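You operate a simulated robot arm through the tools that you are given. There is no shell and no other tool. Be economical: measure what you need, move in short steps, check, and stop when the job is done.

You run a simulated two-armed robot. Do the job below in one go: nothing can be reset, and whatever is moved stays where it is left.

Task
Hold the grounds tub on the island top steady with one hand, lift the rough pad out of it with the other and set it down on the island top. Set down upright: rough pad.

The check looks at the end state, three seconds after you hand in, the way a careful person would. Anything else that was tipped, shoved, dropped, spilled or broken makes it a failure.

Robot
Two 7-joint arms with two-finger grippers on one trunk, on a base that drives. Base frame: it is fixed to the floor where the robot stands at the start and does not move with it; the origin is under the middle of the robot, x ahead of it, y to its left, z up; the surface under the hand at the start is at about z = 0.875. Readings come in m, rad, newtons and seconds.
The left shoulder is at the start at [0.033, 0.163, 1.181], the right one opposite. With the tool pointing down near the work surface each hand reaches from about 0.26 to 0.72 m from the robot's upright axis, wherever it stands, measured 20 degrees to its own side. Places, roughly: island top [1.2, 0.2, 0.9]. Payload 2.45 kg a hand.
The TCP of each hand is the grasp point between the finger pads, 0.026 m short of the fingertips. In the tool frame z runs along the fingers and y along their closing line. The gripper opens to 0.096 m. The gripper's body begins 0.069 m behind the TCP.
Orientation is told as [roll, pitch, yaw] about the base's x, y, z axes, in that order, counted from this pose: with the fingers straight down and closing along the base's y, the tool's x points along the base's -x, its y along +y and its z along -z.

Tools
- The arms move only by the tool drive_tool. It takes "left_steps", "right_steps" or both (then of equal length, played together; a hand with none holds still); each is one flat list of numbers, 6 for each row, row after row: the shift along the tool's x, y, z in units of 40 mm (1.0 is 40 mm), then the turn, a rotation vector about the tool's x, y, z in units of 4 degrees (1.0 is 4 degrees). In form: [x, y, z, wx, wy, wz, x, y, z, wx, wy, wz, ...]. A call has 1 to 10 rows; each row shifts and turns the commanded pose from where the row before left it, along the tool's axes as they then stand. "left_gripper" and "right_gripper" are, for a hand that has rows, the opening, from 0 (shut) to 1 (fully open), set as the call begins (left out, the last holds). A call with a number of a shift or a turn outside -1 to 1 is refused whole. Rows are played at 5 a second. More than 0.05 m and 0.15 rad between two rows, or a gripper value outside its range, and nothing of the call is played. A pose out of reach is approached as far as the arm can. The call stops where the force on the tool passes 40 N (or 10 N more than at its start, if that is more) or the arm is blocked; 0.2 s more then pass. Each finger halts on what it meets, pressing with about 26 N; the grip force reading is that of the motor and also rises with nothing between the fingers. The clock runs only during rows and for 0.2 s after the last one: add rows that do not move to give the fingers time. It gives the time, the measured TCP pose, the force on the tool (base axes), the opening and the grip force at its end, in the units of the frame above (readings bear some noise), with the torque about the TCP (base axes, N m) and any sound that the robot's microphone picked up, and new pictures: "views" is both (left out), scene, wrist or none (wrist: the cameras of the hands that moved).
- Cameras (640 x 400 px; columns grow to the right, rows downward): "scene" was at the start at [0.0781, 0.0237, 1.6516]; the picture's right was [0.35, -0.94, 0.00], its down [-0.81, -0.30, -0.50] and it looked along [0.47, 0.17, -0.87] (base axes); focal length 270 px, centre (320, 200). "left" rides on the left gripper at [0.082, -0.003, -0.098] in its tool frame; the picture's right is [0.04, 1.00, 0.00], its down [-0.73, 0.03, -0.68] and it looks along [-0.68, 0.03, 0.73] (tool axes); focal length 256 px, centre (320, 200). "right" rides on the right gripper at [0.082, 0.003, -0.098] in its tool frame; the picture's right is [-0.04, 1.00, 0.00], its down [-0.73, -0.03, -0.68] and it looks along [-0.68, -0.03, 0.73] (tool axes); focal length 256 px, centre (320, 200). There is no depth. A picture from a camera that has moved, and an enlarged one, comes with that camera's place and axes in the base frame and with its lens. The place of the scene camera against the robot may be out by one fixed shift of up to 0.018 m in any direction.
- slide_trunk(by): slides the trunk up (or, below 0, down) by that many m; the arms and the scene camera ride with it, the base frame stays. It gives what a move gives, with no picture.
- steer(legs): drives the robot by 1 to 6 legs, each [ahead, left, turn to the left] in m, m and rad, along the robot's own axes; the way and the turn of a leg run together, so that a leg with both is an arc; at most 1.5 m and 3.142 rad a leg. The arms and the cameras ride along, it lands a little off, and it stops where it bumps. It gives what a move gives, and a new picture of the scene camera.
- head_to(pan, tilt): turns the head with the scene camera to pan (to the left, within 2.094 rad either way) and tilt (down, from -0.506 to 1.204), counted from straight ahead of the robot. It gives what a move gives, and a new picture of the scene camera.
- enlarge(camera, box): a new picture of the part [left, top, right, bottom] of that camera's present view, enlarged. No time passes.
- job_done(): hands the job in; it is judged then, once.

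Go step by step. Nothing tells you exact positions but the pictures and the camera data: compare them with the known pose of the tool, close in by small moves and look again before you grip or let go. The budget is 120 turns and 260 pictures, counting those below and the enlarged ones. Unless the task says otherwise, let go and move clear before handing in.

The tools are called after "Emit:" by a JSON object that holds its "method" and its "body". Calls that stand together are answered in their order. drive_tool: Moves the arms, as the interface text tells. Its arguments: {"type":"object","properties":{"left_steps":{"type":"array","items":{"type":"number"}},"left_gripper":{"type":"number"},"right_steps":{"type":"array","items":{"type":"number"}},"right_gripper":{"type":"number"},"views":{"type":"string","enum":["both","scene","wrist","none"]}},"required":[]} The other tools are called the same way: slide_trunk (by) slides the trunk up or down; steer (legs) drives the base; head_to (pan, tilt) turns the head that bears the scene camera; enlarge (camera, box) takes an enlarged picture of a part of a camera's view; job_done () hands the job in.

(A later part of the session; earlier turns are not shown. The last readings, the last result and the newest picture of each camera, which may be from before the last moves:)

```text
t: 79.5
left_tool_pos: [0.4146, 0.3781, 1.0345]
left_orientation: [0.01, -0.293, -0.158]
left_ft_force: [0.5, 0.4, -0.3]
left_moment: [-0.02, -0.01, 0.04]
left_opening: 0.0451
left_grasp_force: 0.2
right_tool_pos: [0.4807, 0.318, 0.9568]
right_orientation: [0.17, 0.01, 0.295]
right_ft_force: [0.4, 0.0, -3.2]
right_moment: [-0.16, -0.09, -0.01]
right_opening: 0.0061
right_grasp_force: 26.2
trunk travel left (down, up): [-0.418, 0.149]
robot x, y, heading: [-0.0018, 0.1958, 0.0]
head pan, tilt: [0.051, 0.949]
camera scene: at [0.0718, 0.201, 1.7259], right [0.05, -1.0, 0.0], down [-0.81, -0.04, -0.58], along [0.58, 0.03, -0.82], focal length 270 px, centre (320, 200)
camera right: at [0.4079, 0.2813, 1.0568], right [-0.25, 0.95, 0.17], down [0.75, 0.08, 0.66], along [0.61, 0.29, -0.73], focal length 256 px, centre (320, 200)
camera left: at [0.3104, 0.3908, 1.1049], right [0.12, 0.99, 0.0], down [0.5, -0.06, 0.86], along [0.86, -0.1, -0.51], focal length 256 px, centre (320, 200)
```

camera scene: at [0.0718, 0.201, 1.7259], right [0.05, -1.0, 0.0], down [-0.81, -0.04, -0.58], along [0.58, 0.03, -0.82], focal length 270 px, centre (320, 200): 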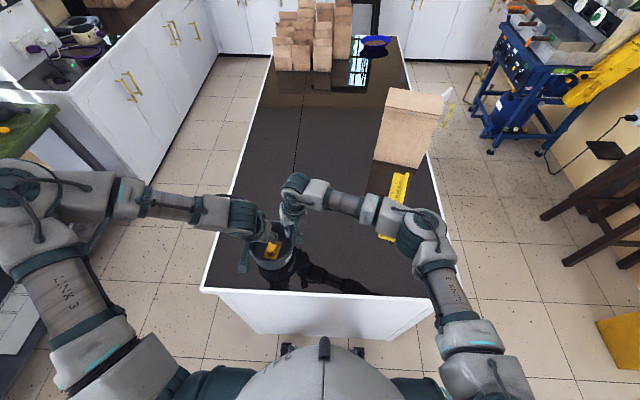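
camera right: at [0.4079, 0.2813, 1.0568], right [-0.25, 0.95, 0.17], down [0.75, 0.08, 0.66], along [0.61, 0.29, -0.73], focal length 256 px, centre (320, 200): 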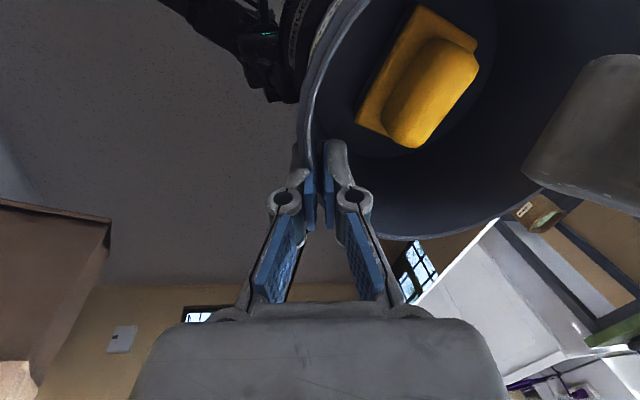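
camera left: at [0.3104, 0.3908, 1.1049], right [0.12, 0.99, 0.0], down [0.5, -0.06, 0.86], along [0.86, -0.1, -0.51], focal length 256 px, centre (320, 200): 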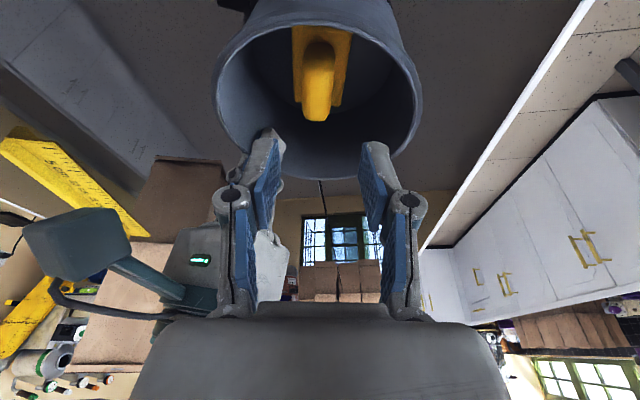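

The left hand lines up with the handle again, now with more room. Descending in stages.

Emit:
{"method": "drive_tool", "body": {"left_steps": [0, 0, 0.5, 0, 0, 0, 0, 0, 0.5, 0, 0, 0, 0, 0, 0.5, 0, 0, 0, 0, 0, 0.3, 0, 0, 0, 0, 0, 0, 0, 0, 0], "views": "none"}}

Emit:
{"method": "enlarge", "body": {"camera": "left", "box": [180, 0, 460, 200]}}

Emit:
{"method": "enlarge", "body": {"camera": "right", "box": [280, 0, 640, 240]}}

```text
t: 80.8
left_tool_pos: [0.4367, 0.3728, 0.9653]
left_orientation: [0.009, -0.295, -0.157]
left_ft_force: [0.0, 0.4, -0.1]
left_moment: [-0.03, 0.03, 0.03]
left_opening: 0.0452
left_grasp_force: 0.0
right_tool_pos: [0.4814, 0.3172, 0.9593]
right_orientation: [0.17, 0.009, 0.296]
right_ft_force: [-1.0, -0.4, -1.9]
right_moment: [-0.16, -0.13, 0.03]
right_opening: 0.006
right_grasp_force: 26.2
trunk travel left (down, up): [-0.418, 0.149]
robot x, y, heading: [0.0009, 0.1949, 0.003]
head pan, tilt: [0.051, 0.949]
```

```text
2.00 times, centred on (320, 100) of left
camera zoom: at [0.3323, 0.3862, 1.0355], right [0.12, 0.99, 0.0], down [0.5, -0.06, 0.86], along [0.86, -0.1, -0.51], focal length 512 px, centre (320, 400)
```

zoom: 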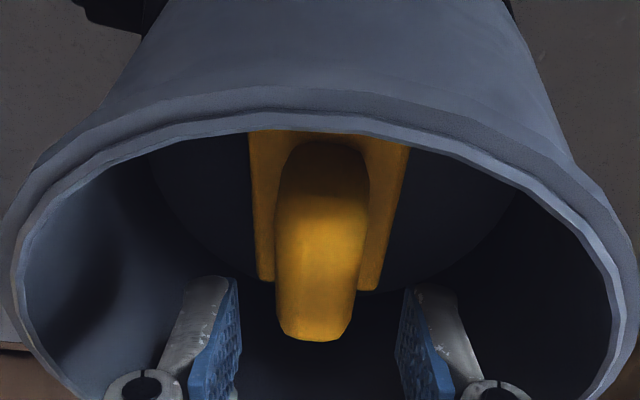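

```text
1.67 times, centred on (460, 120) of right
camera zoom: at [0.4076, 0.281, 1.057], right [-0.25, 0.95, 0.17], down [0.75, 0.08, 0.66], along [0.61, 0.29, -0.73], focal length 427 px, centre (87, 333)
```

zoom: 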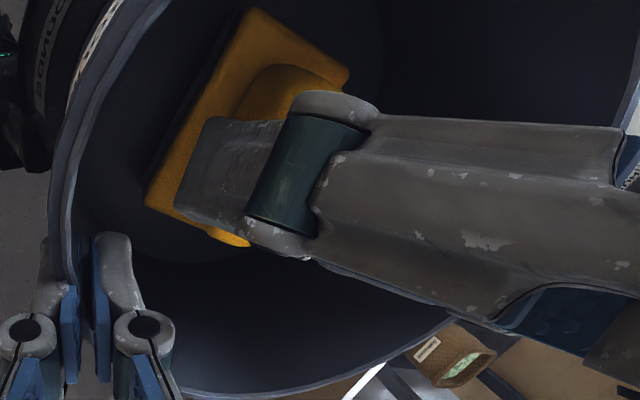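

Still aligned, with no limit. I'll descend the final 4 cm.

Emit:
{"method": "drive_tool", "body": {"left_steps": [0, 0, 0.5, 0, 0, 0, 0, 0, 0.5, 0, 0, 0, 0, 0, 0, 0, 0, 0], "views": "none"}}

Emit:
{"method": "enlarge", "body": {"camera": "left", "box": [180, 20, 460, 220]}}

Emit:
{"method": "enlarge", "body": {"camera": "right", "box": [280, 0, 640, 240]}}

```text
t: 81.5
left_tool_pos: [0.4482, 0.3752, 0.9295]
left_orientation: [0.01, -0.295, -0.156]
left_ft_force: [0.3, -0.7, 0.2]
left_moment: [0.02, -0.03, 0.0]
left_opening: 0.0456
left_grasp_force: 0.0
right_tool_pos: [0.4806, 0.3182, 0.9581]
right_orientation: [0.169, 0.008, 0.295]
right_ft_force: [0.3, 0.9, -3.1]
right_moment: [-0.14, -0.08, -0.01]
right_opening: 0.0061
right_grasp_force: 26.3
trunk travel left (down, up): [-0.418, 0.149]
robot x, y, heading: [-0.0005, 0.1959, 0.004]
head pan, tilt: [0.051, 0.949]
```

```text
2.00 times, centred on (320, 120) of left
camera zoom: at [0.3434, 0.3871, 1.0003], right [0.12, 0.99, 0.0], down [0.5, -0.06, 0.86], along [0.86, -0.1, -0.51], focal length 512 px, centre (320, 360)
```

zoom: 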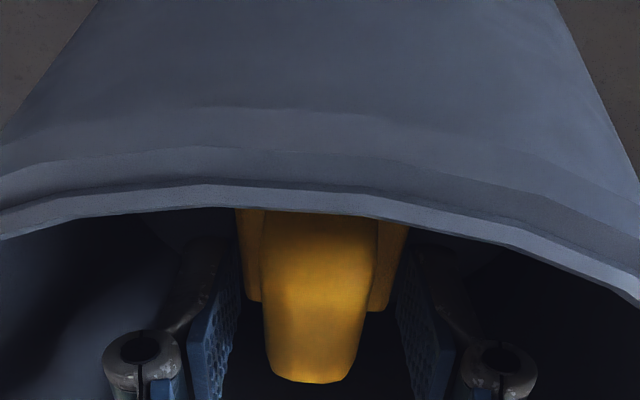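

```text
1.67 times, centred on (460, 120) of right
camera zoom: at [0.4074, 0.2811, 1.0571], right [-0.25, 0.95, 0.17], down [0.75, 0.08, 0.66], along [0.61, 0.29, -0.73], focal length 427 px, centre (87, 333)
```

zoom: 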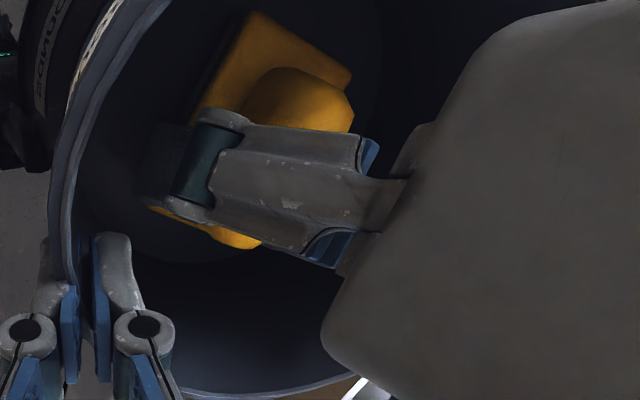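

The fingers flank the handle symmetrically. I'll go 4 mm lower, then close in steps.

Emit:
{"method": "drive_tool", "body": {"left_steps": [0, 0, 0.1, 0, 0, 0, 0, 0, 0, 0, 0, 0], "left_gripper": 0.34, "views": "none"}}

Emit:
{"method": "drive_tool", "body": {"left_steps": [0, 0, 0, 0, 0, 0, 0, 0, 0, 0, 0, 0], "left_gripper": 0.27, "views": "none"}}

Emit:
{"method": "drive_tool", "body": {"left_steps": [0, 0, 0, 0, 0, 0, 0, 0, 0, 0, 0, 0], "left_gripper": 0.1, "views": "wrist"}}

Emit:
{"method": "enlarge", "body": {"camera": "right", "box": [280, 0, 640, 240]}}

```text
t: 82.2
left_tool_pos: [0.4482, 0.3755, 0.9283]
left_orientation: [0.008, -0.297, -0.157]
left_ft_force: [-0.6, -5.0, 9.4]
left_moment: [-0.4, 0.07, -0.01]
left_opening: 0.0437
left_grasp_force: 26.1
left hand out of reach, approached as far as the arm can: row 1
right_tool_pos: [0.4804, 0.317, 0.9564]
right_orientation: [0.171, 0.012, 0.295]
right_ft_force: [0.2, 6.3, -11.4]
right_moment: [-0.14, -0.45, -0.2]
right_opening: 0.006
right_grasp_force: 26.0
trunk travel left (down, up): [-0.418, 0.149]
robot x, y, heading: [0.0012, 0.1932, -0.002]
head pan, tilt: [0.051, 0.949]
```

```text
t: 82.8
left_tool_pos: [0.449, 0.3757, 0.9284]
left_orientation: [0.008, -0.296, -0.156]
left_ft_force: [0.2, -7.0, 13.9]
left_moment: [-0.52, -0.05, -0.06]
left_opening: 0.0441
left_grasp_force: 26.1
right_tool_pos: [0.4817, 0.3181, 0.9584]
right_orientation: [0.17, 0.012, 0.294]
right_ft_force: [1.1, 6.7, -15.0]
right_moment: [-0.21, -0.42, -0.21]
right_opening: 0.0059
right_grasp_force: 25.8
trunk travel left (down, up): [-0.418, 0.149]
robot x, y, heading: [-0.0029, 0.1913, 0.002]
head pan, tilt: [0.051, 0.949]
```

```text
t: 83.3
left_tool_pos: [0.4491, 0.3755, 0.9296]
left_orientation: [0.006, -0.295, -0.158]
left_ft_force: [2.2, -6.2, 14.8]
left_moment: [-0.51, -0.2, -0.05]
left_opening: 0.0441
left_grasp_force: 26.1
right_tool_pos: [0.4819, 0.317, 0.9577]
right_orientation: [0.17, 0.01, 0.295]
right_ft_force: [-1.4, 5.9, -16.2]
right_moment: [-0.25, -0.32, -0.16]
right_opening: 0.006
right_grasp_force: 26.2
trunk travel left (down, up): [-0.418, 0.149]
robot x, y, heading: [-0.0005, 0.1988, -0.004]
head pan, tilt: [0.051, 0.949]
camera left: at [0.3437, 0.3884, 0.9988], right [0.12, 0.99, 0.0], down [0.5, -0.05, 0.86], along [0.86, -0.1, -0.5], focal length 256 px, centre (320, 200)
```

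left: 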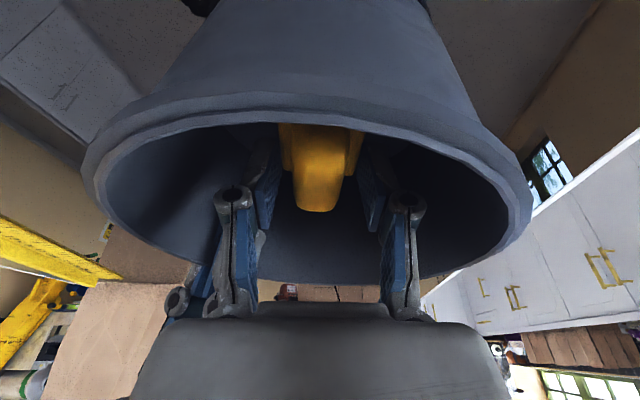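

```text
1.67 times, centred on (460, 120) of right
camera zoom: at [0.4076, 0.281, 1.0566], right [-0.25, 0.95, 0.17], down [0.75, 0.08, 0.66], along [0.61, 0.29, -0.74], focal length 427 px, centre (87, 333)
```

zoom: 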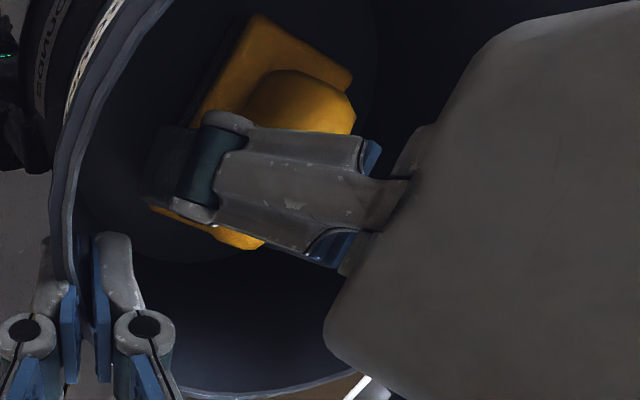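

The fingers stalled at 44 mm: the tips are on the plate edges, not the handle, and they're loading the tub. I'll open back to release, rise about 12 mm and re-check the handle.

Emit:
{"method": "drive_tool", "body": {"left_steps": [0, 0, 0, 0, 0, 0, 0, 0, 0, 0, 0, 0], "left_gripper": 0.5, "views": "none"}}

Emit:
{"method": "drive_tool", "body": {"left_steps": [0, 0, -0.2, 0, 0, 0, 0, 0, -0.1, 0, 0, 0, 0, 0, 0, 0, 0, 0], "views": "none"}}

Emit:
{"method": "enlarge", "body": {"camera": "left", "box": [200, 40, 440, 220]}}

Emit:
{"method": "enlarge", "body": {"camera": "right", "box": [280, 0, 640, 240]}}

```text
t: 84.0
left_tool_pos: [0.4484, 0.3764, 0.9281]
left_orientation: [0.009, -0.291, -0.158]
left_ft_force: [0.6, -0.7, 0.3]
left_moment: [0.0, 0.02, -0.04]
left_opening: 0.0479
left_grasp_force: 0.1
right_tool_pos: [0.4824, 0.3174, 0.9575]
right_orientation: [0.17, 0.009, 0.296]
right_ft_force: [0.0, 0.0, -2.3]
right_moment: [-0.12, -0.1, 0.02]
right_opening: 0.0062
right_grasp_force: 26.1
trunk travel left (down, up): [-0.418, 0.149]
robot x, y, heading: [0.0006, 0.1939, -0.002]
head pan, tilt: [0.051, 0.949]
```

```text
t: 84.8
left_tool_pos: [0.4439, 0.3778, 0.9383]
left_orientation: [0.008, -0.293, -0.156]
left_ft_force: [0.6, -0.2, -1.0]
left_moment: [-0.01, 0.01, 0.01]
left_opening: 0.0481
left_grasp_force: 0.2
right_tool_pos: [0.482, 0.3178, 0.9573]
right_orientation: [0.169, 0.011, 0.296]
right_ft_force: [0.2, 0.0, -2.5]
right_moment: [-0.09, -0.09, -0.03]
right_opening: 0.0062
right_grasp_force: 26.0
trunk travel left (down, up): [-0.418, 0.149]
robot x, y, heading: [0.002, 0.1971, -0.002]
head pan, tilt: [0.051, 0.949]
```

```text
2.22 times, centred on (320, 130) of left
camera zoom: at [0.3402, 0.3899, 1.0092], right [0.12, 0.99, 0.0], down [0.5, -0.06, 0.86], along [0.86, -0.1, -0.51], focal length 569 px, centre (320, 356)
```

zoom: 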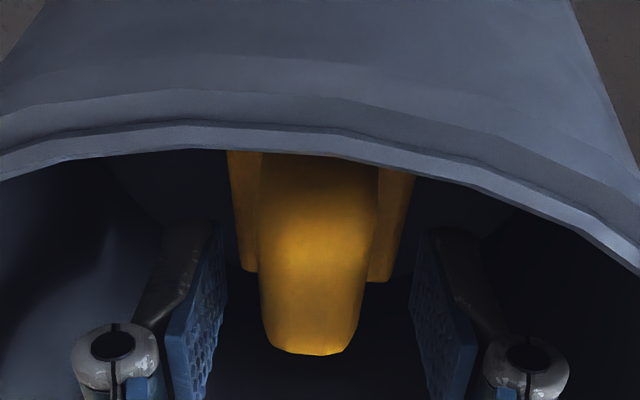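

```text
1.67 times, centred on (460, 120) of right
camera zoom: at [0.4081, 0.2809, 1.0568], right [-0.25, 0.95, 0.17], down [0.75, 0.08, 0.66], along [0.61, 0.29, -0.73], focal length 427 px, centre (87, 333)
```

zoom: 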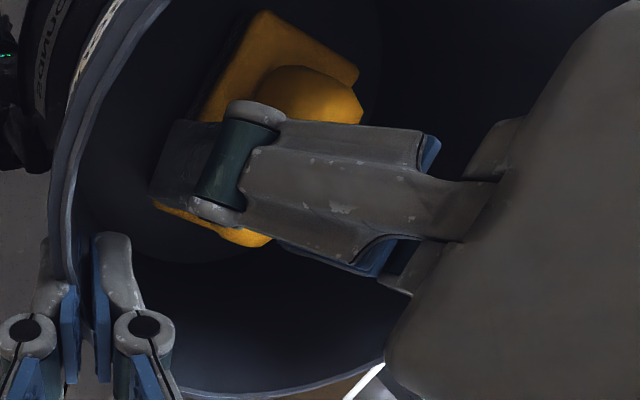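

The hand is now about 10 mm higher, which should put the tips above the plate. I'll close on the handle in steps again.

Emit:
{"method": "drive_tool", "body": {"left_steps": [0, 0, 0, 0, 0, 0, 0, 0, 0, 0, 0, 0], "left_gripper": 0.36, "views": "none"}}

Emit:
{"method": "drive_tool", "body": {"left_steps": [0, 0, 0, 0, 0, 0, 0, 0, 0, 0, 0, 0], "left_gripper": 0.27, "views": "none"}}

Emit:
{"method": "drive_tool", "body": {"left_steps": [0, 0, 0, 0, 0, 0, 0, 0, 0, 0, 0, 0], "left_gripper": 0.15, "views": "wrist"}}

Emit:
{"method": "enlarge", "body": {"camera": "right", "box": [280, 0, 640, 240]}}

```text
t: 85.3
left_tool_pos: [0.4454, 0.3776, 0.9387]
left_orientation: [0.01, -0.294, -0.156]
left_ft_force: [-0.2, -0.3, -0.6]
left_moment: [-0.01, 0.02, -0.02]
left_opening: 0.0347
left_grasp_force: 0.0
right_tool_pos: [0.4817, 0.3166, 0.9581]
right_orientation: [0.17, 0.009, 0.295]
right_ft_force: [-0.6, 0.0, -1.6]
right_moment: [-0.11, -0.11, -0.03]
right_opening: 0.0061
right_grasp_force: 25.9
trunk travel left (down, up): [-0.418, 0.149]
robot x, y, heading: [-0.0006, 0.1965, -0.004]
head pan, tilt: [0.051, 0.949]
```

```text
t: 86.0
left_tool_pos: [0.4446, 0.3769, 0.9393]
left_orientation: [0.009, -0.293, -0.158]
left_ft_force: [-0.5, -0.9, 0.3]
left_moment: [0.0, 0.03, 0.03]
left_opening: 0.026
left_grasp_force: 0.3
right_tool_pos: [0.4817, 0.3176, 0.9578]
right_orientation: [0.169, 0.008, 0.296]
right_ft_force: [-0.8, 0.7, -2.2]
right_moment: [-0.11, -0.08, -0.01]
right_opening: 0.0061
right_grasp_force: 25.7
trunk travel left (down, up): [-0.418, 0.149]
robot x, y, heading: [0.0008, 0.1962, 0.006]
head pan, tilt: [0.051, 0.949]
```

```text
t: 86.5
left_tool_pos: [0.4444, 0.3764, 0.9388]
left_orientation: [0.01, -0.292, -0.159]
left_ft_force: [0.0, -0.1, 0.0]
left_moment: [0.06, -0.06, 0.03]
left_opening: 0.0235
left_grasp_force: 25.5
right_tool_pos: [0.4814, 0.3173, 0.9569]
right_orientation: [0.169, 0.01, 0.295]
right_ft_force: [0.5, -0.6, -2.9]
right_moment: [-0.22, -0.08, 0.0]
right_opening: 0.0058
right_grasp_force: 25.5
trunk travel left (down, up): [-0.418, 0.149]
robot x, y, heading: [-0.001, 0.1936, -0.003]
head pan, tilt: [0.051, 0.949]
camera left: at [0.3401, 0.3899, 1.0093], right [0.12, 0.99, 0.0], down [0.5, -0.06, 0.86], along [0.86, -0.1, -0.51], focal length 256 px, centre (320, 200)
```

left: 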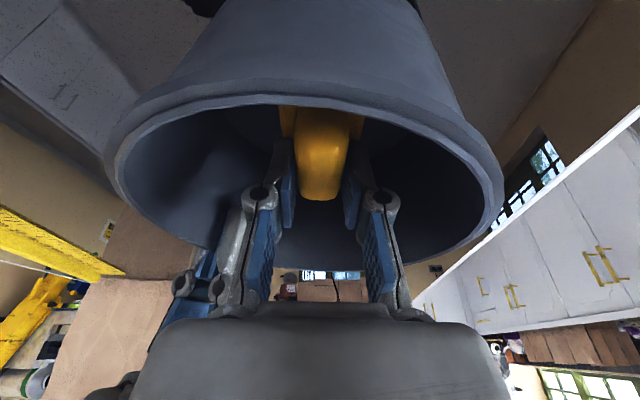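

```text
1.67 times, centred on (460, 120) of right
camera zoom: at [0.4079, 0.2809, 1.0568], right [-0.25, 0.95, 0.17], down [0.75, 0.08, 0.66], along [0.61, 0.29, -0.73], focal length 427 px, centre (87, 333)
```

zoom: 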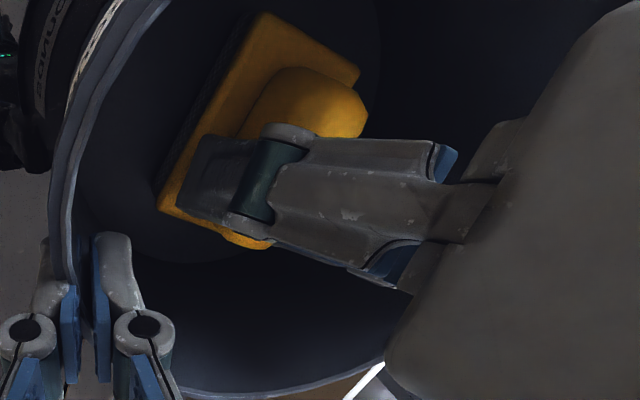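

The handle is firmly gripped (23.5 mm, 25.5 N) with no side load. Lifting straight up.

Emit:
{"method": "drive_tool", "body": {"left_steps": [-0.11, 0, -0.36, 0, 0, 0, -0.11, 0, -0.36, 0, 0, 0, -0.217, 0, -0.718, 0, 0, 0, -0.217, 0, -0.718, 0, 0, 0, -0.217, 0, -0.718, 0, 0, 0, 0, 0, 0, 0, 0, 0], "views": "both"}}

Emit:
{"method": "enlarge", "body": {"camera": "right", "box": [280, 0, 640, 240]}}

Emit:
{"method": "enlarge", "body": {"camera": "scene", "box": [190, 160, 350, 290]}}

```text
t: 88.0
left_tool_pos: [0.4425, 0.3764, 1.0593]
left_orientation: [0.008, -0.293, -0.156]
left_ft_force: [-0.7, -0.6, -0.9]
left_moment: [0.0, 0.0, 0.0]
left_opening: 0.0234
left_grasp_force: 26.7
right_tool_pos: [0.482, 0.3178, 0.9569]
right_orientation: [0.17, 0.011, 0.295]
right_ft_force: [0.6, 0.1, -0.9]
right_moment: [-0.16, 0.04, 0.01]
right_opening: 0.006
right_grasp_force: 26.2
trunk travel left (down, up): [-0.418, 0.149]
robot x, y, heading: [-0.0009, 0.1994, 0.0]
head pan, tilt: [0.051, 0.949]
camera scene: at [0.0723, 0.2002, 1.7259], right [0.05, -1.0, 0.0], down [-0.81, -0.04, -0.58], along [0.58, 0.03, -0.82], focal length 270 px, centre (320, 200)
camera left: at [0.338, 0.3888, 1.1302], right [0.12, 0.99, 0.0], down [0.5, -0.06, 0.86], along [0.86, -0.1, -0.51], focal length 256 px, centre (320, 200)
```

scene: 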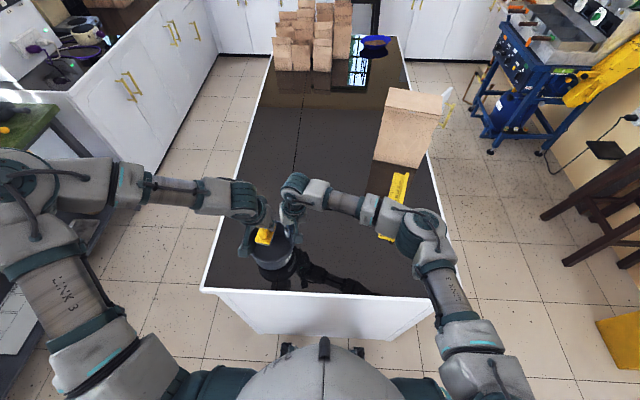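
left: 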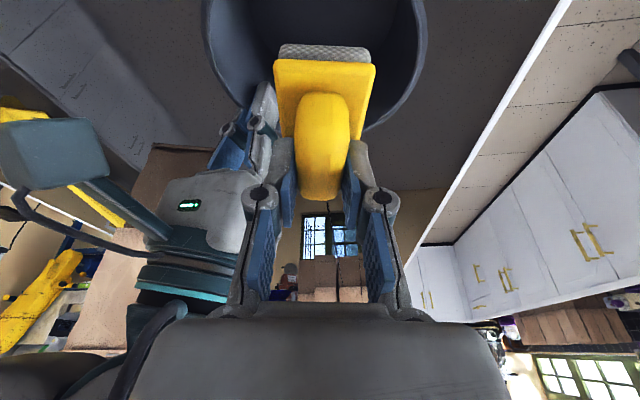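

```text
1.67 times, centred on (460, 120) of right
camera zoom: at [0.4083, 0.2809, 1.0566], right [-0.25, 0.95, 0.17], down [0.75, 0.08, 0.66], along [0.61, 0.29, -0.73], focal length 427 px, centre (87, 333)
```

zoom: 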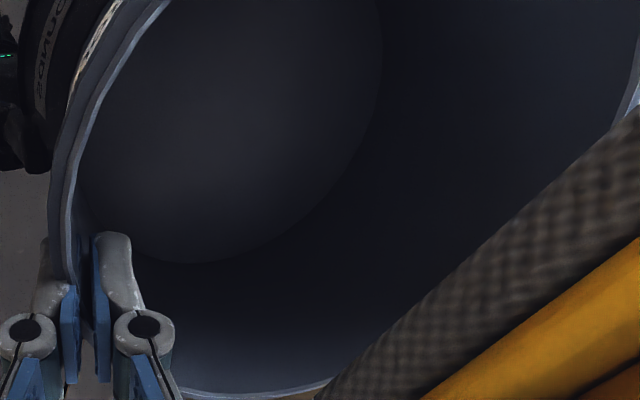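

```text
3.08 times, centred on (270, 225) of scene
camera zoom: at [0.0723, 0.2002, 1.7259], right [0.05, -1.0, 0.0], down [-0.81, -0.04, -0.58], along [0.58, 0.03, -0.82], focal length 829 px, centre (474, 123)
```

zoom: 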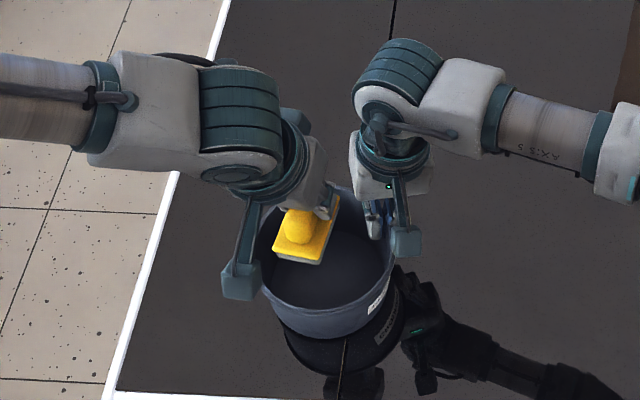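

The pad is out and level, and the tub is still firmly held. Next I'll raise the pad a bit more while the right hand slides the tub back toward its original place.

Emit:
{"method": "drive_tool", "body": {"left_steps": [-0.217, 0.2, -0.718, 0, 0, 0, 0, 0.2, 0, 0, 0, 0, 0, 0, 0, 0, 0, 0, 0, 0, 0, 0, 0, 0, 0, 0, 0, 0, 0, 0, 0, 0, 0, 0, 0, 0, 0, 0, 0, 0, 0, 0, 0, 0, 0, 0, 0, 0, 0, 0, 0, 0, 0, 0, 0, 0, 0, 0, 0, 0], "right_steps": [0, 0, 0, 0, 0, 0, 0, 0, 0, 0, 0, 0, -0.109, -0.233, -0.04, 0, 0, 0, -0.109, -0.233, -0.04, 0, 0, 0, -0.109, -0.233, -0.04, 0, 0, 0, -0.109, -0.233, -0.04, 0, 0, 0, -0.109, -0.233, -0.04, 0, 0, 0, -0.109, -0.233, -0.04, 0, 0, 0, -0.109, -0.233, -0.04, 0, 0, 0, -0.109, -0.233, -0.04, 0, 0, 0], "views": "scene"}}

Emit:
{"method": "drive_tool", "body": {"right_steps": [-0.109, -0.233, -0.04, 0, 0, 0, -0.109, -0.233, -0.04, 0, 0, 0, -0.109, -0.233, -0.04, 0, 0, 0, -0.109, -0.233, -0.04, 0, 0, 0, -0.109, -0.233, -0.04, 0, 0, 0, -0.109, -0.233, -0.04, 0, 0, 0, -0.109, -0.233, -0.04, 0, 0, 0, -0.109, -0.233, -0.04, 0, 0, 0, 0, 0, 0, 0, 0, 0], "views": "both"}}

```text
t: 90.2
left_tool_pos: [0.4443, 0.3918, 1.0892]
left_orientation: [0.009, -0.294, -0.158]
left_ft_force: [-0.4, 0.8, -0.6]
left_moment: [-0.01, 0.0, -0.01]
left_opening: 0.0232
left_grasp_force: 26.2
right_tool_pos: [0.5355, 0.2555, 0.9572]
right_orientation: [0.17, 0.007, 0.295]
right_ft_force: [-3.8, 3.5, 10.1]
right_moment: [0.12, 0.65, -0.11]
right_opening: 0.006
right_grasp_force: 25.6
trunk travel left (down, up): [-0.418, 0.149]
robot x, y, heading: [-0.0005, 0.1952, 0.006]
head pan, tilt: [0.051, 0.949]
camera scene: at [0.0696, 0.2006, 1.7261], right [0.05, -1.0, 0.0], down [-0.81, -0.04, -0.58], along [0.58, 0.03, -0.81], focal length 270 px, centre (320, 200)
```

scene: 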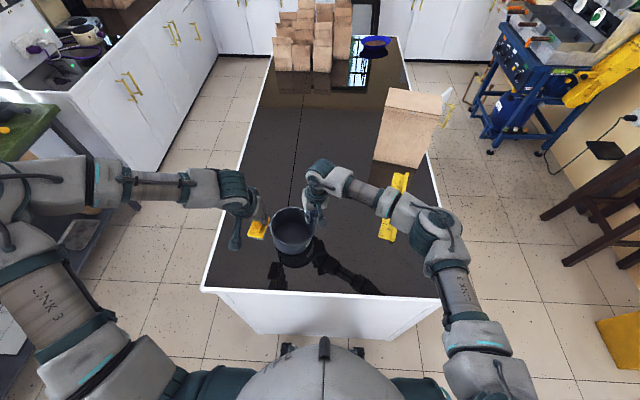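

```text
t: 92.2
left_tool_pos: [0.4443, 0.3924, 1.0894]
left_orientation: [0.008, -0.295, -0.158]
left_ft_force: [-0.3, 0.2, -0.5]
left_moment: [0.01, 0.01, -0.01]
left_opening: 0.0232
left_grasp_force: 25.9
right_tool_pos: [0.59, 0.1927, 0.9566]
right_orientation: [0.17, 0.006, 0.295]
right_ft_force: [-2.5, 3.6, 11.1]
right_moment: [0.15, 0.51, -0.11]
right_opening: 0.0059
right_grasp_force: 26.0
trunk travel left (down, up): [-0.418, 0.149]
robot x, y, heading: [0.0023, 0.198, -0.001]
head pan, tilt: [0.051, 0.949]
camera scene: at [0.069, 0.2009, 1.7261], right [0.05, -1.0, 0.0], down [-0.81, -0.04, -0.58], along [0.58, 0.03, -0.81], focal length 270 px, centre (320, 200)
camera right: at [0.5169, 0.1573, 1.056], right [-0.25, 0.95, 0.17], down [0.75, 0.08, 0.66], along [0.62, 0.29, -0.73], focal length 256 px, centre (320, 200)
```

scene: 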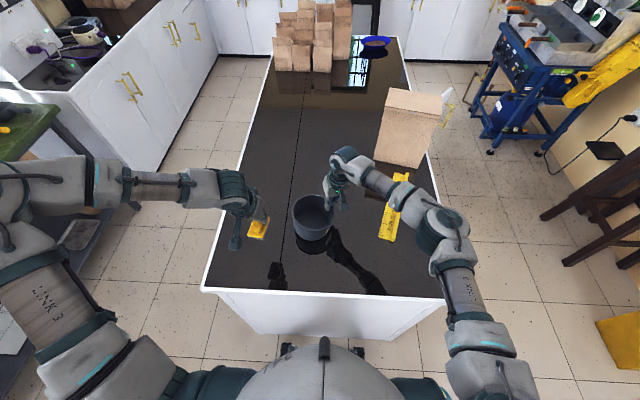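
right: 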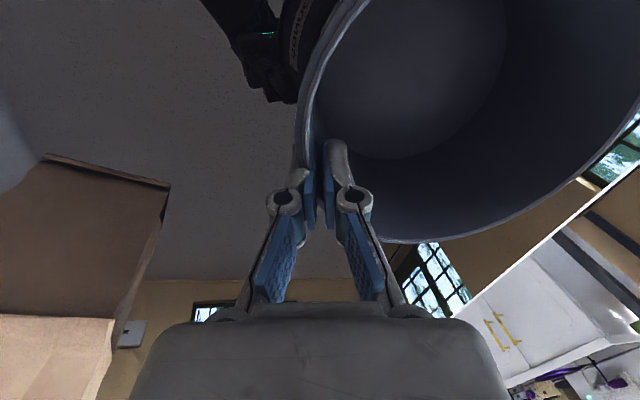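

The tub is nearly back. The right hand is pressing it down with about 11 N, so I'll ease up slightly, finish the slide, and begin rotating it back about its own centre.

Emit:
{"method": "drive_tool", "body": {"right_steps": [0, 0, -0.04, 0, 0, 0, -0.12, -0.238, -0.045, 0, 0, 0, -0.12, -0.238, -0.045, 0, 0, 0, -0.12, -0.238, -0.045, 0, 0, 0, -0.12, -0.238, -0.045, 0, 0, 0, 0.109, 0, 0, 0, -0.148, 0.868, 0.109, 0, 0, 0, -0.148, 0.868, 0.109, 0, 0, 0, -0.148, 0.868, 0, 0, 0, 0, 0, 0], "views": "both"}}

```text
t: 94.2
left_tool_pos: [0.4463, 0.3926, 1.0878]
left_orientation: [0.008, -0.294, -0.157]
left_ft_force: [0.3, -0.8, 0.0]
left_moment: [-0.01, -0.01, 0.0]
left_opening: 0.0229
left_grasp_force: 26.2
right_tool_pos: [0.609, 0.159, 0.9584]
right_orientation: [0.169, 0.009, 0.111]
right_ft_force: [-0.2, 0.3, -1.5]
right_moment: [-0.06, -0.03, 0.0]
right_opening: 0.0058
right_grasp_force: 25.7
trunk travel left (down, up): [-0.418, 0.149]
robot x, y, heading: [0.0028, 0.1938, 0.002]
head pan, tilt: [0.051, 0.949]
camera scene: at [0.0724, 0.1991, 1.7259], right [0.05, -1.0, 0.0], down [-0.81, -0.04, -0.58], along [0.58, 0.03, -0.82], focal length 270 px, centre (320, 200)
camera right: at [0.5295, 0.1367, 1.0587], right [-0.07, 0.98, 0.17], down [0.75, -0.06, 0.66], along [0.66, 0.17, -0.73], focal length 256 px, centre (320, 200)
```

scene: 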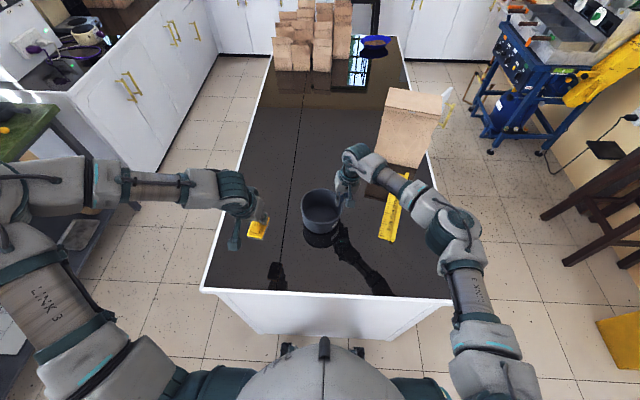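
right: 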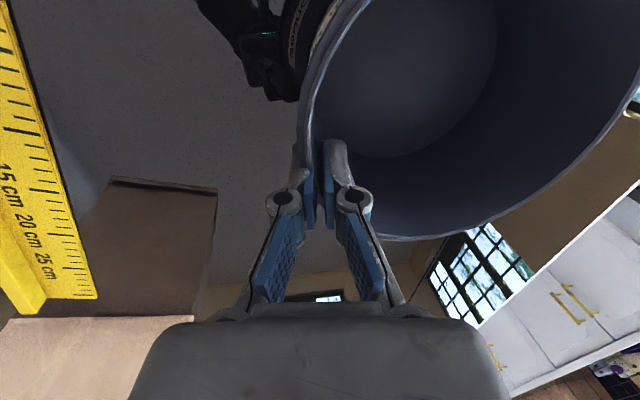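

The tub centre is now at (0.601, 0.229), right on target. I'll rotate it the remaining 70° about that centre.

Emit:
{"method": "drive_tool", "body": {"right_steps": [0.109, 0, 0, 0, -0.148, 0.868, 0.109, 0, 0, 0, -0.148, 0.868, 0.109, 0, 0, 0, -0.148, 0.868, 0.109, 0, 0, 0, -0.148, 0.868, 0.109, 0, 0, 0, -0.148, 0.868, 0.109, 0, 0, 0, -0.148, 0.868, 0.109, 0, 0, 0, -0.148, 0.868, 0.109, 0, 0, 0, -0.148, 0.868, 0.109, 0, 0, 0, -0.148, 0.868, 0.109, 0, 0, 0, -0.148, 0.868], "views": "none"}}

Emit:
{"method": "drive_tool", "body": {"right_steps": [0.109, 0, 0, 0, -0.148, 0.868, 0.109, 0, 0, 0, -0.148, 0.868, 0.109, 0, 0, 0, -0.148, 0.868, 0.109, 0, 0, 0, -0.148, 0.868, 0.109, 0, 0, 0, -0.148, 0.868, 0.109, 0, 0, 0, -0.148, 0.868, 0.109, 0, 0, 0, -0.148, 0.868, 0.109, 0, 0, 0, -0.148, 0.868, 0.109, 0, 0, 0, -0.148, 0.868, 0.109, 0, 0, 0, -0.148, 0.868], "views": "both"}}

Emit:
{"method": "enlarge", "body": {"camera": "scene", "box": [240, 140, 400, 270]}}

```text
t: 96.3
left_tool_pos: [0.4457, 0.392, 1.0892]
left_orientation: [0.007, -0.293, -0.158]
left_ft_force: [-0.9, -0.2, -1.2]
left_moment: [0.02, 0.01, -0.02]
left_opening: 0.0231
left_grasp_force: 26.0
right_tool_pos: [0.5665, 0.1658, 0.96]
right_orientation: [0.162, 0.006, -0.505]
right_ft_force: [-1.1, 0.6, -1.6]
right_moment: [-0.1, 0.03, 0.02]
right_opening: 0.006
right_grasp_force: 26.2
trunk travel left (down, up): [-0.418, 0.149]
robot x, y, heading: [0.002, 0.196, -0.001]
head pan, tilt: [0.051, 0.949]
```

```text
t: 98.5
left_tool_pos: [0.4456, 0.3933, 1.0894]
left_orientation: [0.008, -0.294, -0.156]
left_ft_force: [1.1, -0.6, -1.6]
left_moment: [-0.03, 0.02, 0.02]
left_opening: 0.0231
left_grasp_force: 26.0
right_tool_pos: [0.5349, 0.1971, 0.96]
right_orientation: [0.159, 0.001, -1.12]
right_ft_force: [0.8, 0.7, -1.6]
right_moment: [-0.06, 0.08, 0.0]
right_opening: 0.0058
right_grasp_force: 25.9
trunk travel left (down, up): [-0.418, 0.149]
robot x, y, heading: [-0.0029, 0.1979, 0.0]
head pan, tilt: [0.051, 0.949]
camera scene: at [0.072, 0.1994, 1.7259], right [0.05, -1.0, 0.0], down [-0.81, -0.04, -0.58], along [0.58, 0.03, -0.82], focal length 270 px, centre (320, 200)
camera right: at [0.4883, 0.2649, 1.0577], right [0.91, 0.39, 0.16], down [0.2, -0.72, 0.66], along [0.38, -0.57, -0.73], focal length 256 px, centre (320, 200)
```

scene: 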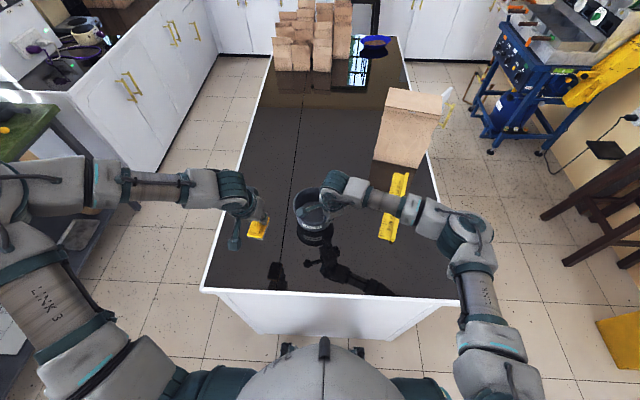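
right: 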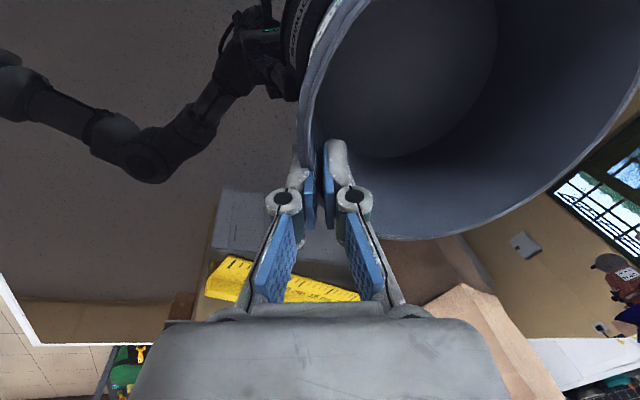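

```text
3.08 times, centred on (320, 205) of scene
camera zoom: at [0.072, 0.1994, 1.7259], right [0.05, -1.0, 0.0], down [-0.81, -0.04, -0.58], along [0.58, 0.03, -0.82], focal length 829 px, centre (320, 185)
```

zoom: 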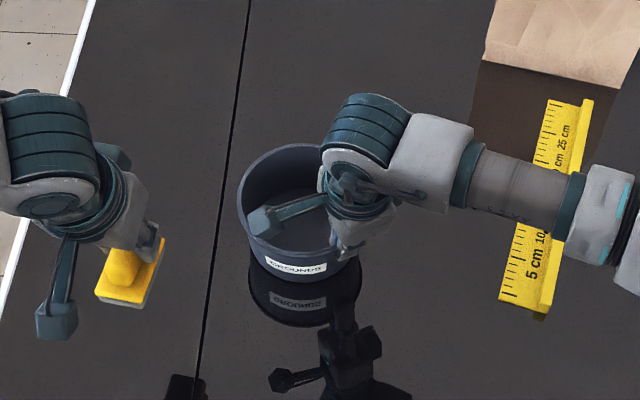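

The label faces forward again and the tub is at (0.598, 0.228), as at the start. I'll lower it by a hair so it sits fully, then open the right hand.

Emit:
{"method": "drive_tool", "body": {"right_steps": [0, 0, 0.04, 0, 0, 0, 0, 0, 0, 0, 0, 0], "views": "none"}}

Emit:
{"method": "drive_tool", "body": {"right_steps": [0, 0, 0, 0, 0, 0, 0, 0, 0, 0, 0, 0], "right_gripper": 0.36, "views": "wrist"}}

Emit:
{"method": "enlarge", "body": {"camera": "right", "box": [200, 40, 500, 240]}}

```text
t: 99.2
left_tool_pos: [0.4464, 0.3916, 1.0891]
left_orientation: [0.011, -0.292, -0.158]
left_ft_force: [-0.3, 0.1, -1.4]
left_moment: [0.01, -0.01, 0.03]
left_opening: 0.0232
left_grasp_force: 26.3
right_tool_pos: [0.535, 0.1964, 0.958]
right_orientation: [0.159, 0.001, -1.119]
right_ft_force: [-0.6, -0.3, -0.7]
right_moment: [-0.07, 0.09, 0.03]
right_opening: 0.0062
right_grasp_force: 25.8
trunk travel left (down, up): [-0.418, 0.149]
robot x, y, heading: [-0.0006, 0.1932, 0.002]
head pan, tilt: [0.051, 0.949]
```

```text
t: 99.8
left_tool_pos: [0.4453, 0.392, 1.0886]
left_orientation: [0.008, -0.294, -0.155]
left_ft_force: [-0.4, 0.5, -1.3]
left_moment: [-0.01, -0.01, -0.01]
left_opening: 0.0231
left_grasp_force: 25.5
right_tool_pos: [0.5355, 0.1972, 0.9571]
right_orientation: [0.16, 0.001, -1.117]
right_ft_force: [-0.3, -0.3, 0.0]
right_moment: [0.0, -0.01, 0.02]
right_opening: 0.0346
right_grasp_force: 0.1
trunk travel left (down, up): [-0.418, 0.149]
robot x, y, heading: [-0.0028, 0.1904, 0.005]
head pan, tilt: [0.051, 0.949]
camera right: at [0.4888, 0.2646, 1.0563], right [0.9, 0.4, 0.16], down [0.2, -0.72, 0.66], along [0.38, -0.57, -0.73], focal length 256 px, centre (320, 200)
```

right: 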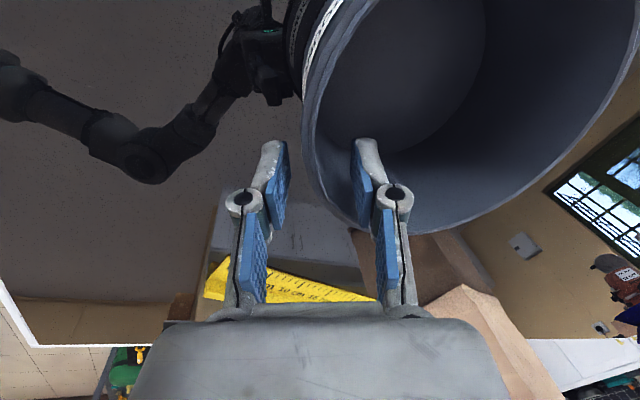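

```text
2.00 times, centred on (350, 140) of right
camera zoom: at [0.4888, 0.2646, 1.0563], right [0.9, 0.4, 0.16], down [0.2, -0.72, 0.66], along [0.38, -0.57, -0.73], focal length 512 px, centre (260, 320)
```

zoom: 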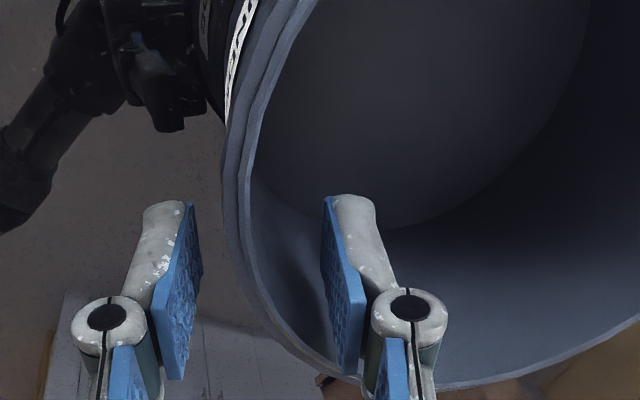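

The tub is released and standing. I'll withdraw the right hand upward.

Emit:
{"method": "drive_tool", "body": {"right_steps": [0, 0.04, -0.5, 0, 0, 0, 0, 0.04, -0.5, 0, 0, 0, 0, 0.06, -0.74, 0, 0, 0, 0, 0.06, -0.9, 0, 0, 0, 0, -0.5, -0.8, 0, 0, 0, 0, -0.8, -0.4, 0, 0, 0, 0, -0.8, 0, 0, 0, 0], "views": "both"}}

Emit:
{"method": "enlarge", "body": {"camera": "scene", "box": [200, 140, 360, 270]}}

Emit:
{"method": "enlarge", "body": {"camera": "left", "box": [0, 0, 640, 400]}}

```text
t: 101.3
left_tool_pos: [0.446, 0.3912, 1.0905]
left_orientation: [0.01, -0.294, -0.157]
left_ft_force: [0.4, -0.1, -1.4]
left_moment: [0.01, 0.01, -0.02]
left_opening: 0.0232
left_grasp_force: 25.9
right_tool_pos: [0.4474, 0.1519, 1.0957]
right_orientation: [0.159, 0.004, -1.119]
right_ft_force: [-0.3, 0.4, -0.4]
right_moment: [-0.04, 0.01, 0.03]
right_opening: 0.0343
right_grasp_force: 0.1
trunk travel left (down, up): [-0.418, 0.149]
robot x, y, heading: [-0.0013, 0.1951, 0.002]
head pan, tilt: [0.051, 0.949]
camera scene: at [0.0704, 0.1967, 1.726], right [0.05, -1.0, 0.0], down [-0.81, -0.04, -0.58], along [0.58, 0.03, -0.82], focal length 270 px, centre (320, 200)
camera right: at [0.4004, 0.2197, 1.1947], right [0.9, 0.4, 0.16], down [0.2, -0.72, 0.66], along [0.38, -0.57, -0.73], focal length 256 px, centre (320, 200)
```

scene: 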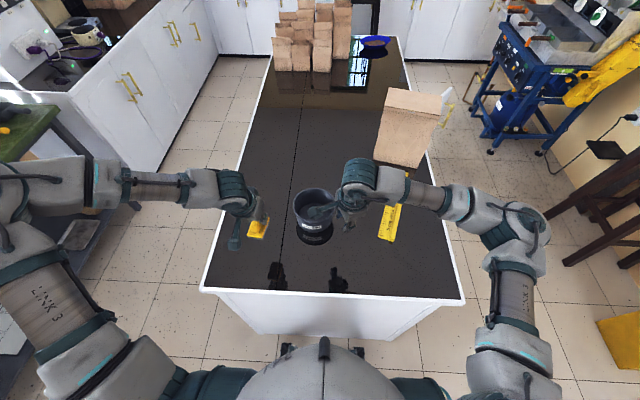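
right: 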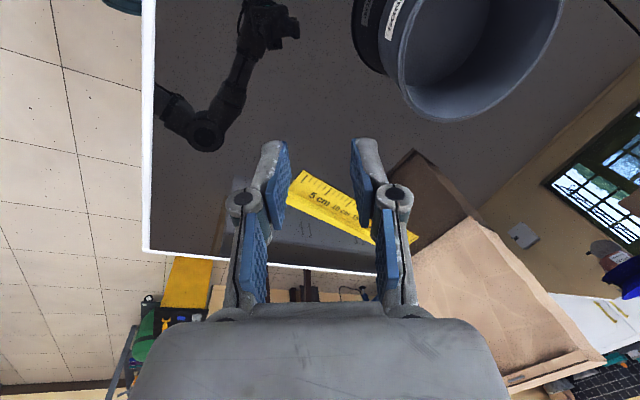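

```text
3.08 times, centred on (280, 205) of scene
camera zoom: at [0.0704, 0.1967, 1.726], right [0.05, -1.0, 0.0], down [-0.81, -0.04, -0.58], along [0.58, 0.03, -0.82], focal length 829 px, centre (443, 185)
```

zoom: 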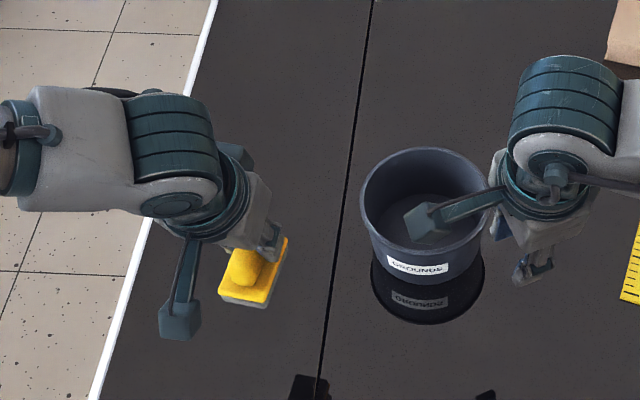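

```text
1.00 times, centred on (320, 200) of left (not enlarged: the box is as wide or as high as the picture)
camera zoom: at [0.3402, 0.4035, 1.1594], right [0.12, 0.99, 0.0], down [0.5, -0.06, 0.86], along [0.86, -0.1, -0.51], focal length 256 px, centre (320, 200)
```

zoom: 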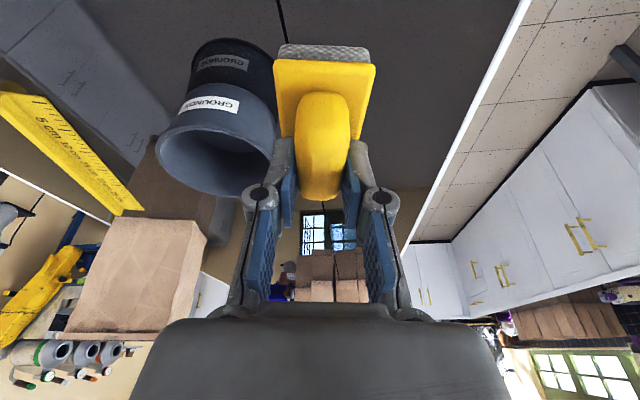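

The tub stands upright at its original place and the pad is held level. Next I'll lower the pad onto the clear spot at about (0.446, 0.41).

Emit:
{"method": "drive_tool", "body": {"left_steps": [0, 0.5, 0, 0, 0, 0, 0.217, 0, 0.718, 0, 0, 0, 0.217, 0, 0.718, 0, 0, 0, 0.217, 0, 0.718, 0, 0, 0, 0.217, 0, 0.718, 0, 0, 0, 0.1, 0, 0.33, 0, 0, 0, 0, 0, 0, 0, 0, 0], "views": "both"}}

Emit:
{"method": "enlarge", "body": {"camera": "scene", "box": [200, 180, 320, 280]}}

```text
t: 103.0
left_tool_pos: [0.4519, 0.4148, 0.9552]
left_orientation: [0.008, -0.295, -0.157]
left_ft_force: [-1.0, -0.4, -1.2]
left_moment: [0.02, 0.02, 0.0]
left_opening: 0.0233
left_grasp_force: 26.3
right_tool_pos: [0.4468, 0.1533, 1.0958]
right_orientation: [0.162, 0.002, -1.118]
right_ft_force: [0.8, -0.4, -0.1]
right_moment: [0.01, -0.03, 0.01]
right_opening: 0.0343
right_grasp_force: 0.1
trunk travel left (down, up): [-0.418, 0.149]
robot x, y, heading: [-0.0004, 0.1955, 0.0]
head pan, tilt: [0.051, 0.949]
camera scene: at [0.0711, 0.1987, 1.726], right [0.05, -1.0, 0.0], down [-0.81, -0.04, -0.58], along [0.58, 0.03, -0.82], focal length 270 px, centre (320, 200)
camera left: at [0.3473, 0.4276, 1.0263], right [0.12, 0.99, 0.0], down [0.5, -0.06, 0.86], along [0.86, -0.1, -0.51], focal length 256 px, centre (320, 200)
```

scene: 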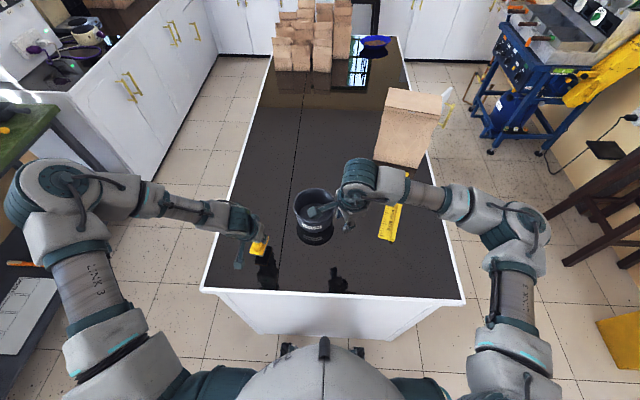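
left: 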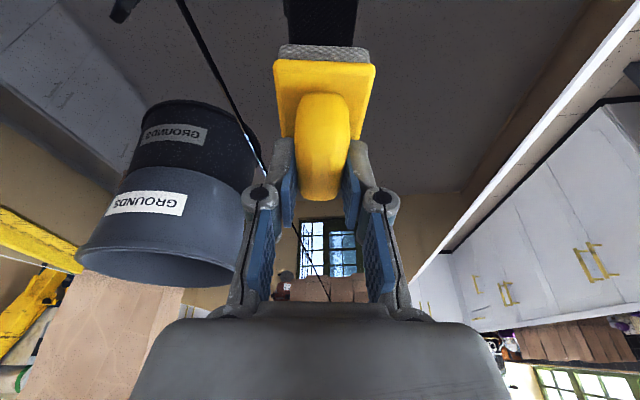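

```text
4.00 times, centred on (260, 230) of scene
camera zoom: at [0.0711, 0.1987, 1.726], right [0.05, -1.0, 0.0], down [-0.81, -0.04, -0.58], along [0.58, 0.03, -0.82], focal length 1078 px, centre (560, 80)
```

zoom: 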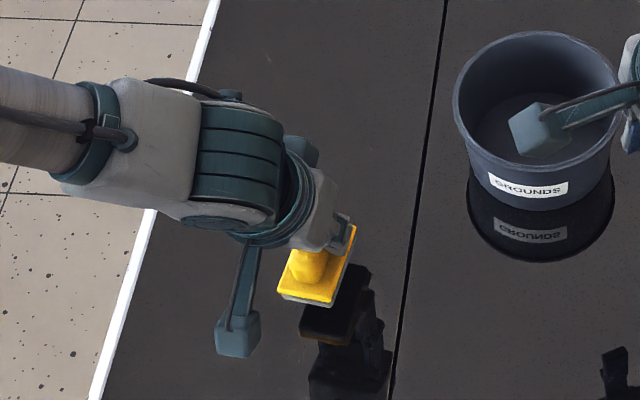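

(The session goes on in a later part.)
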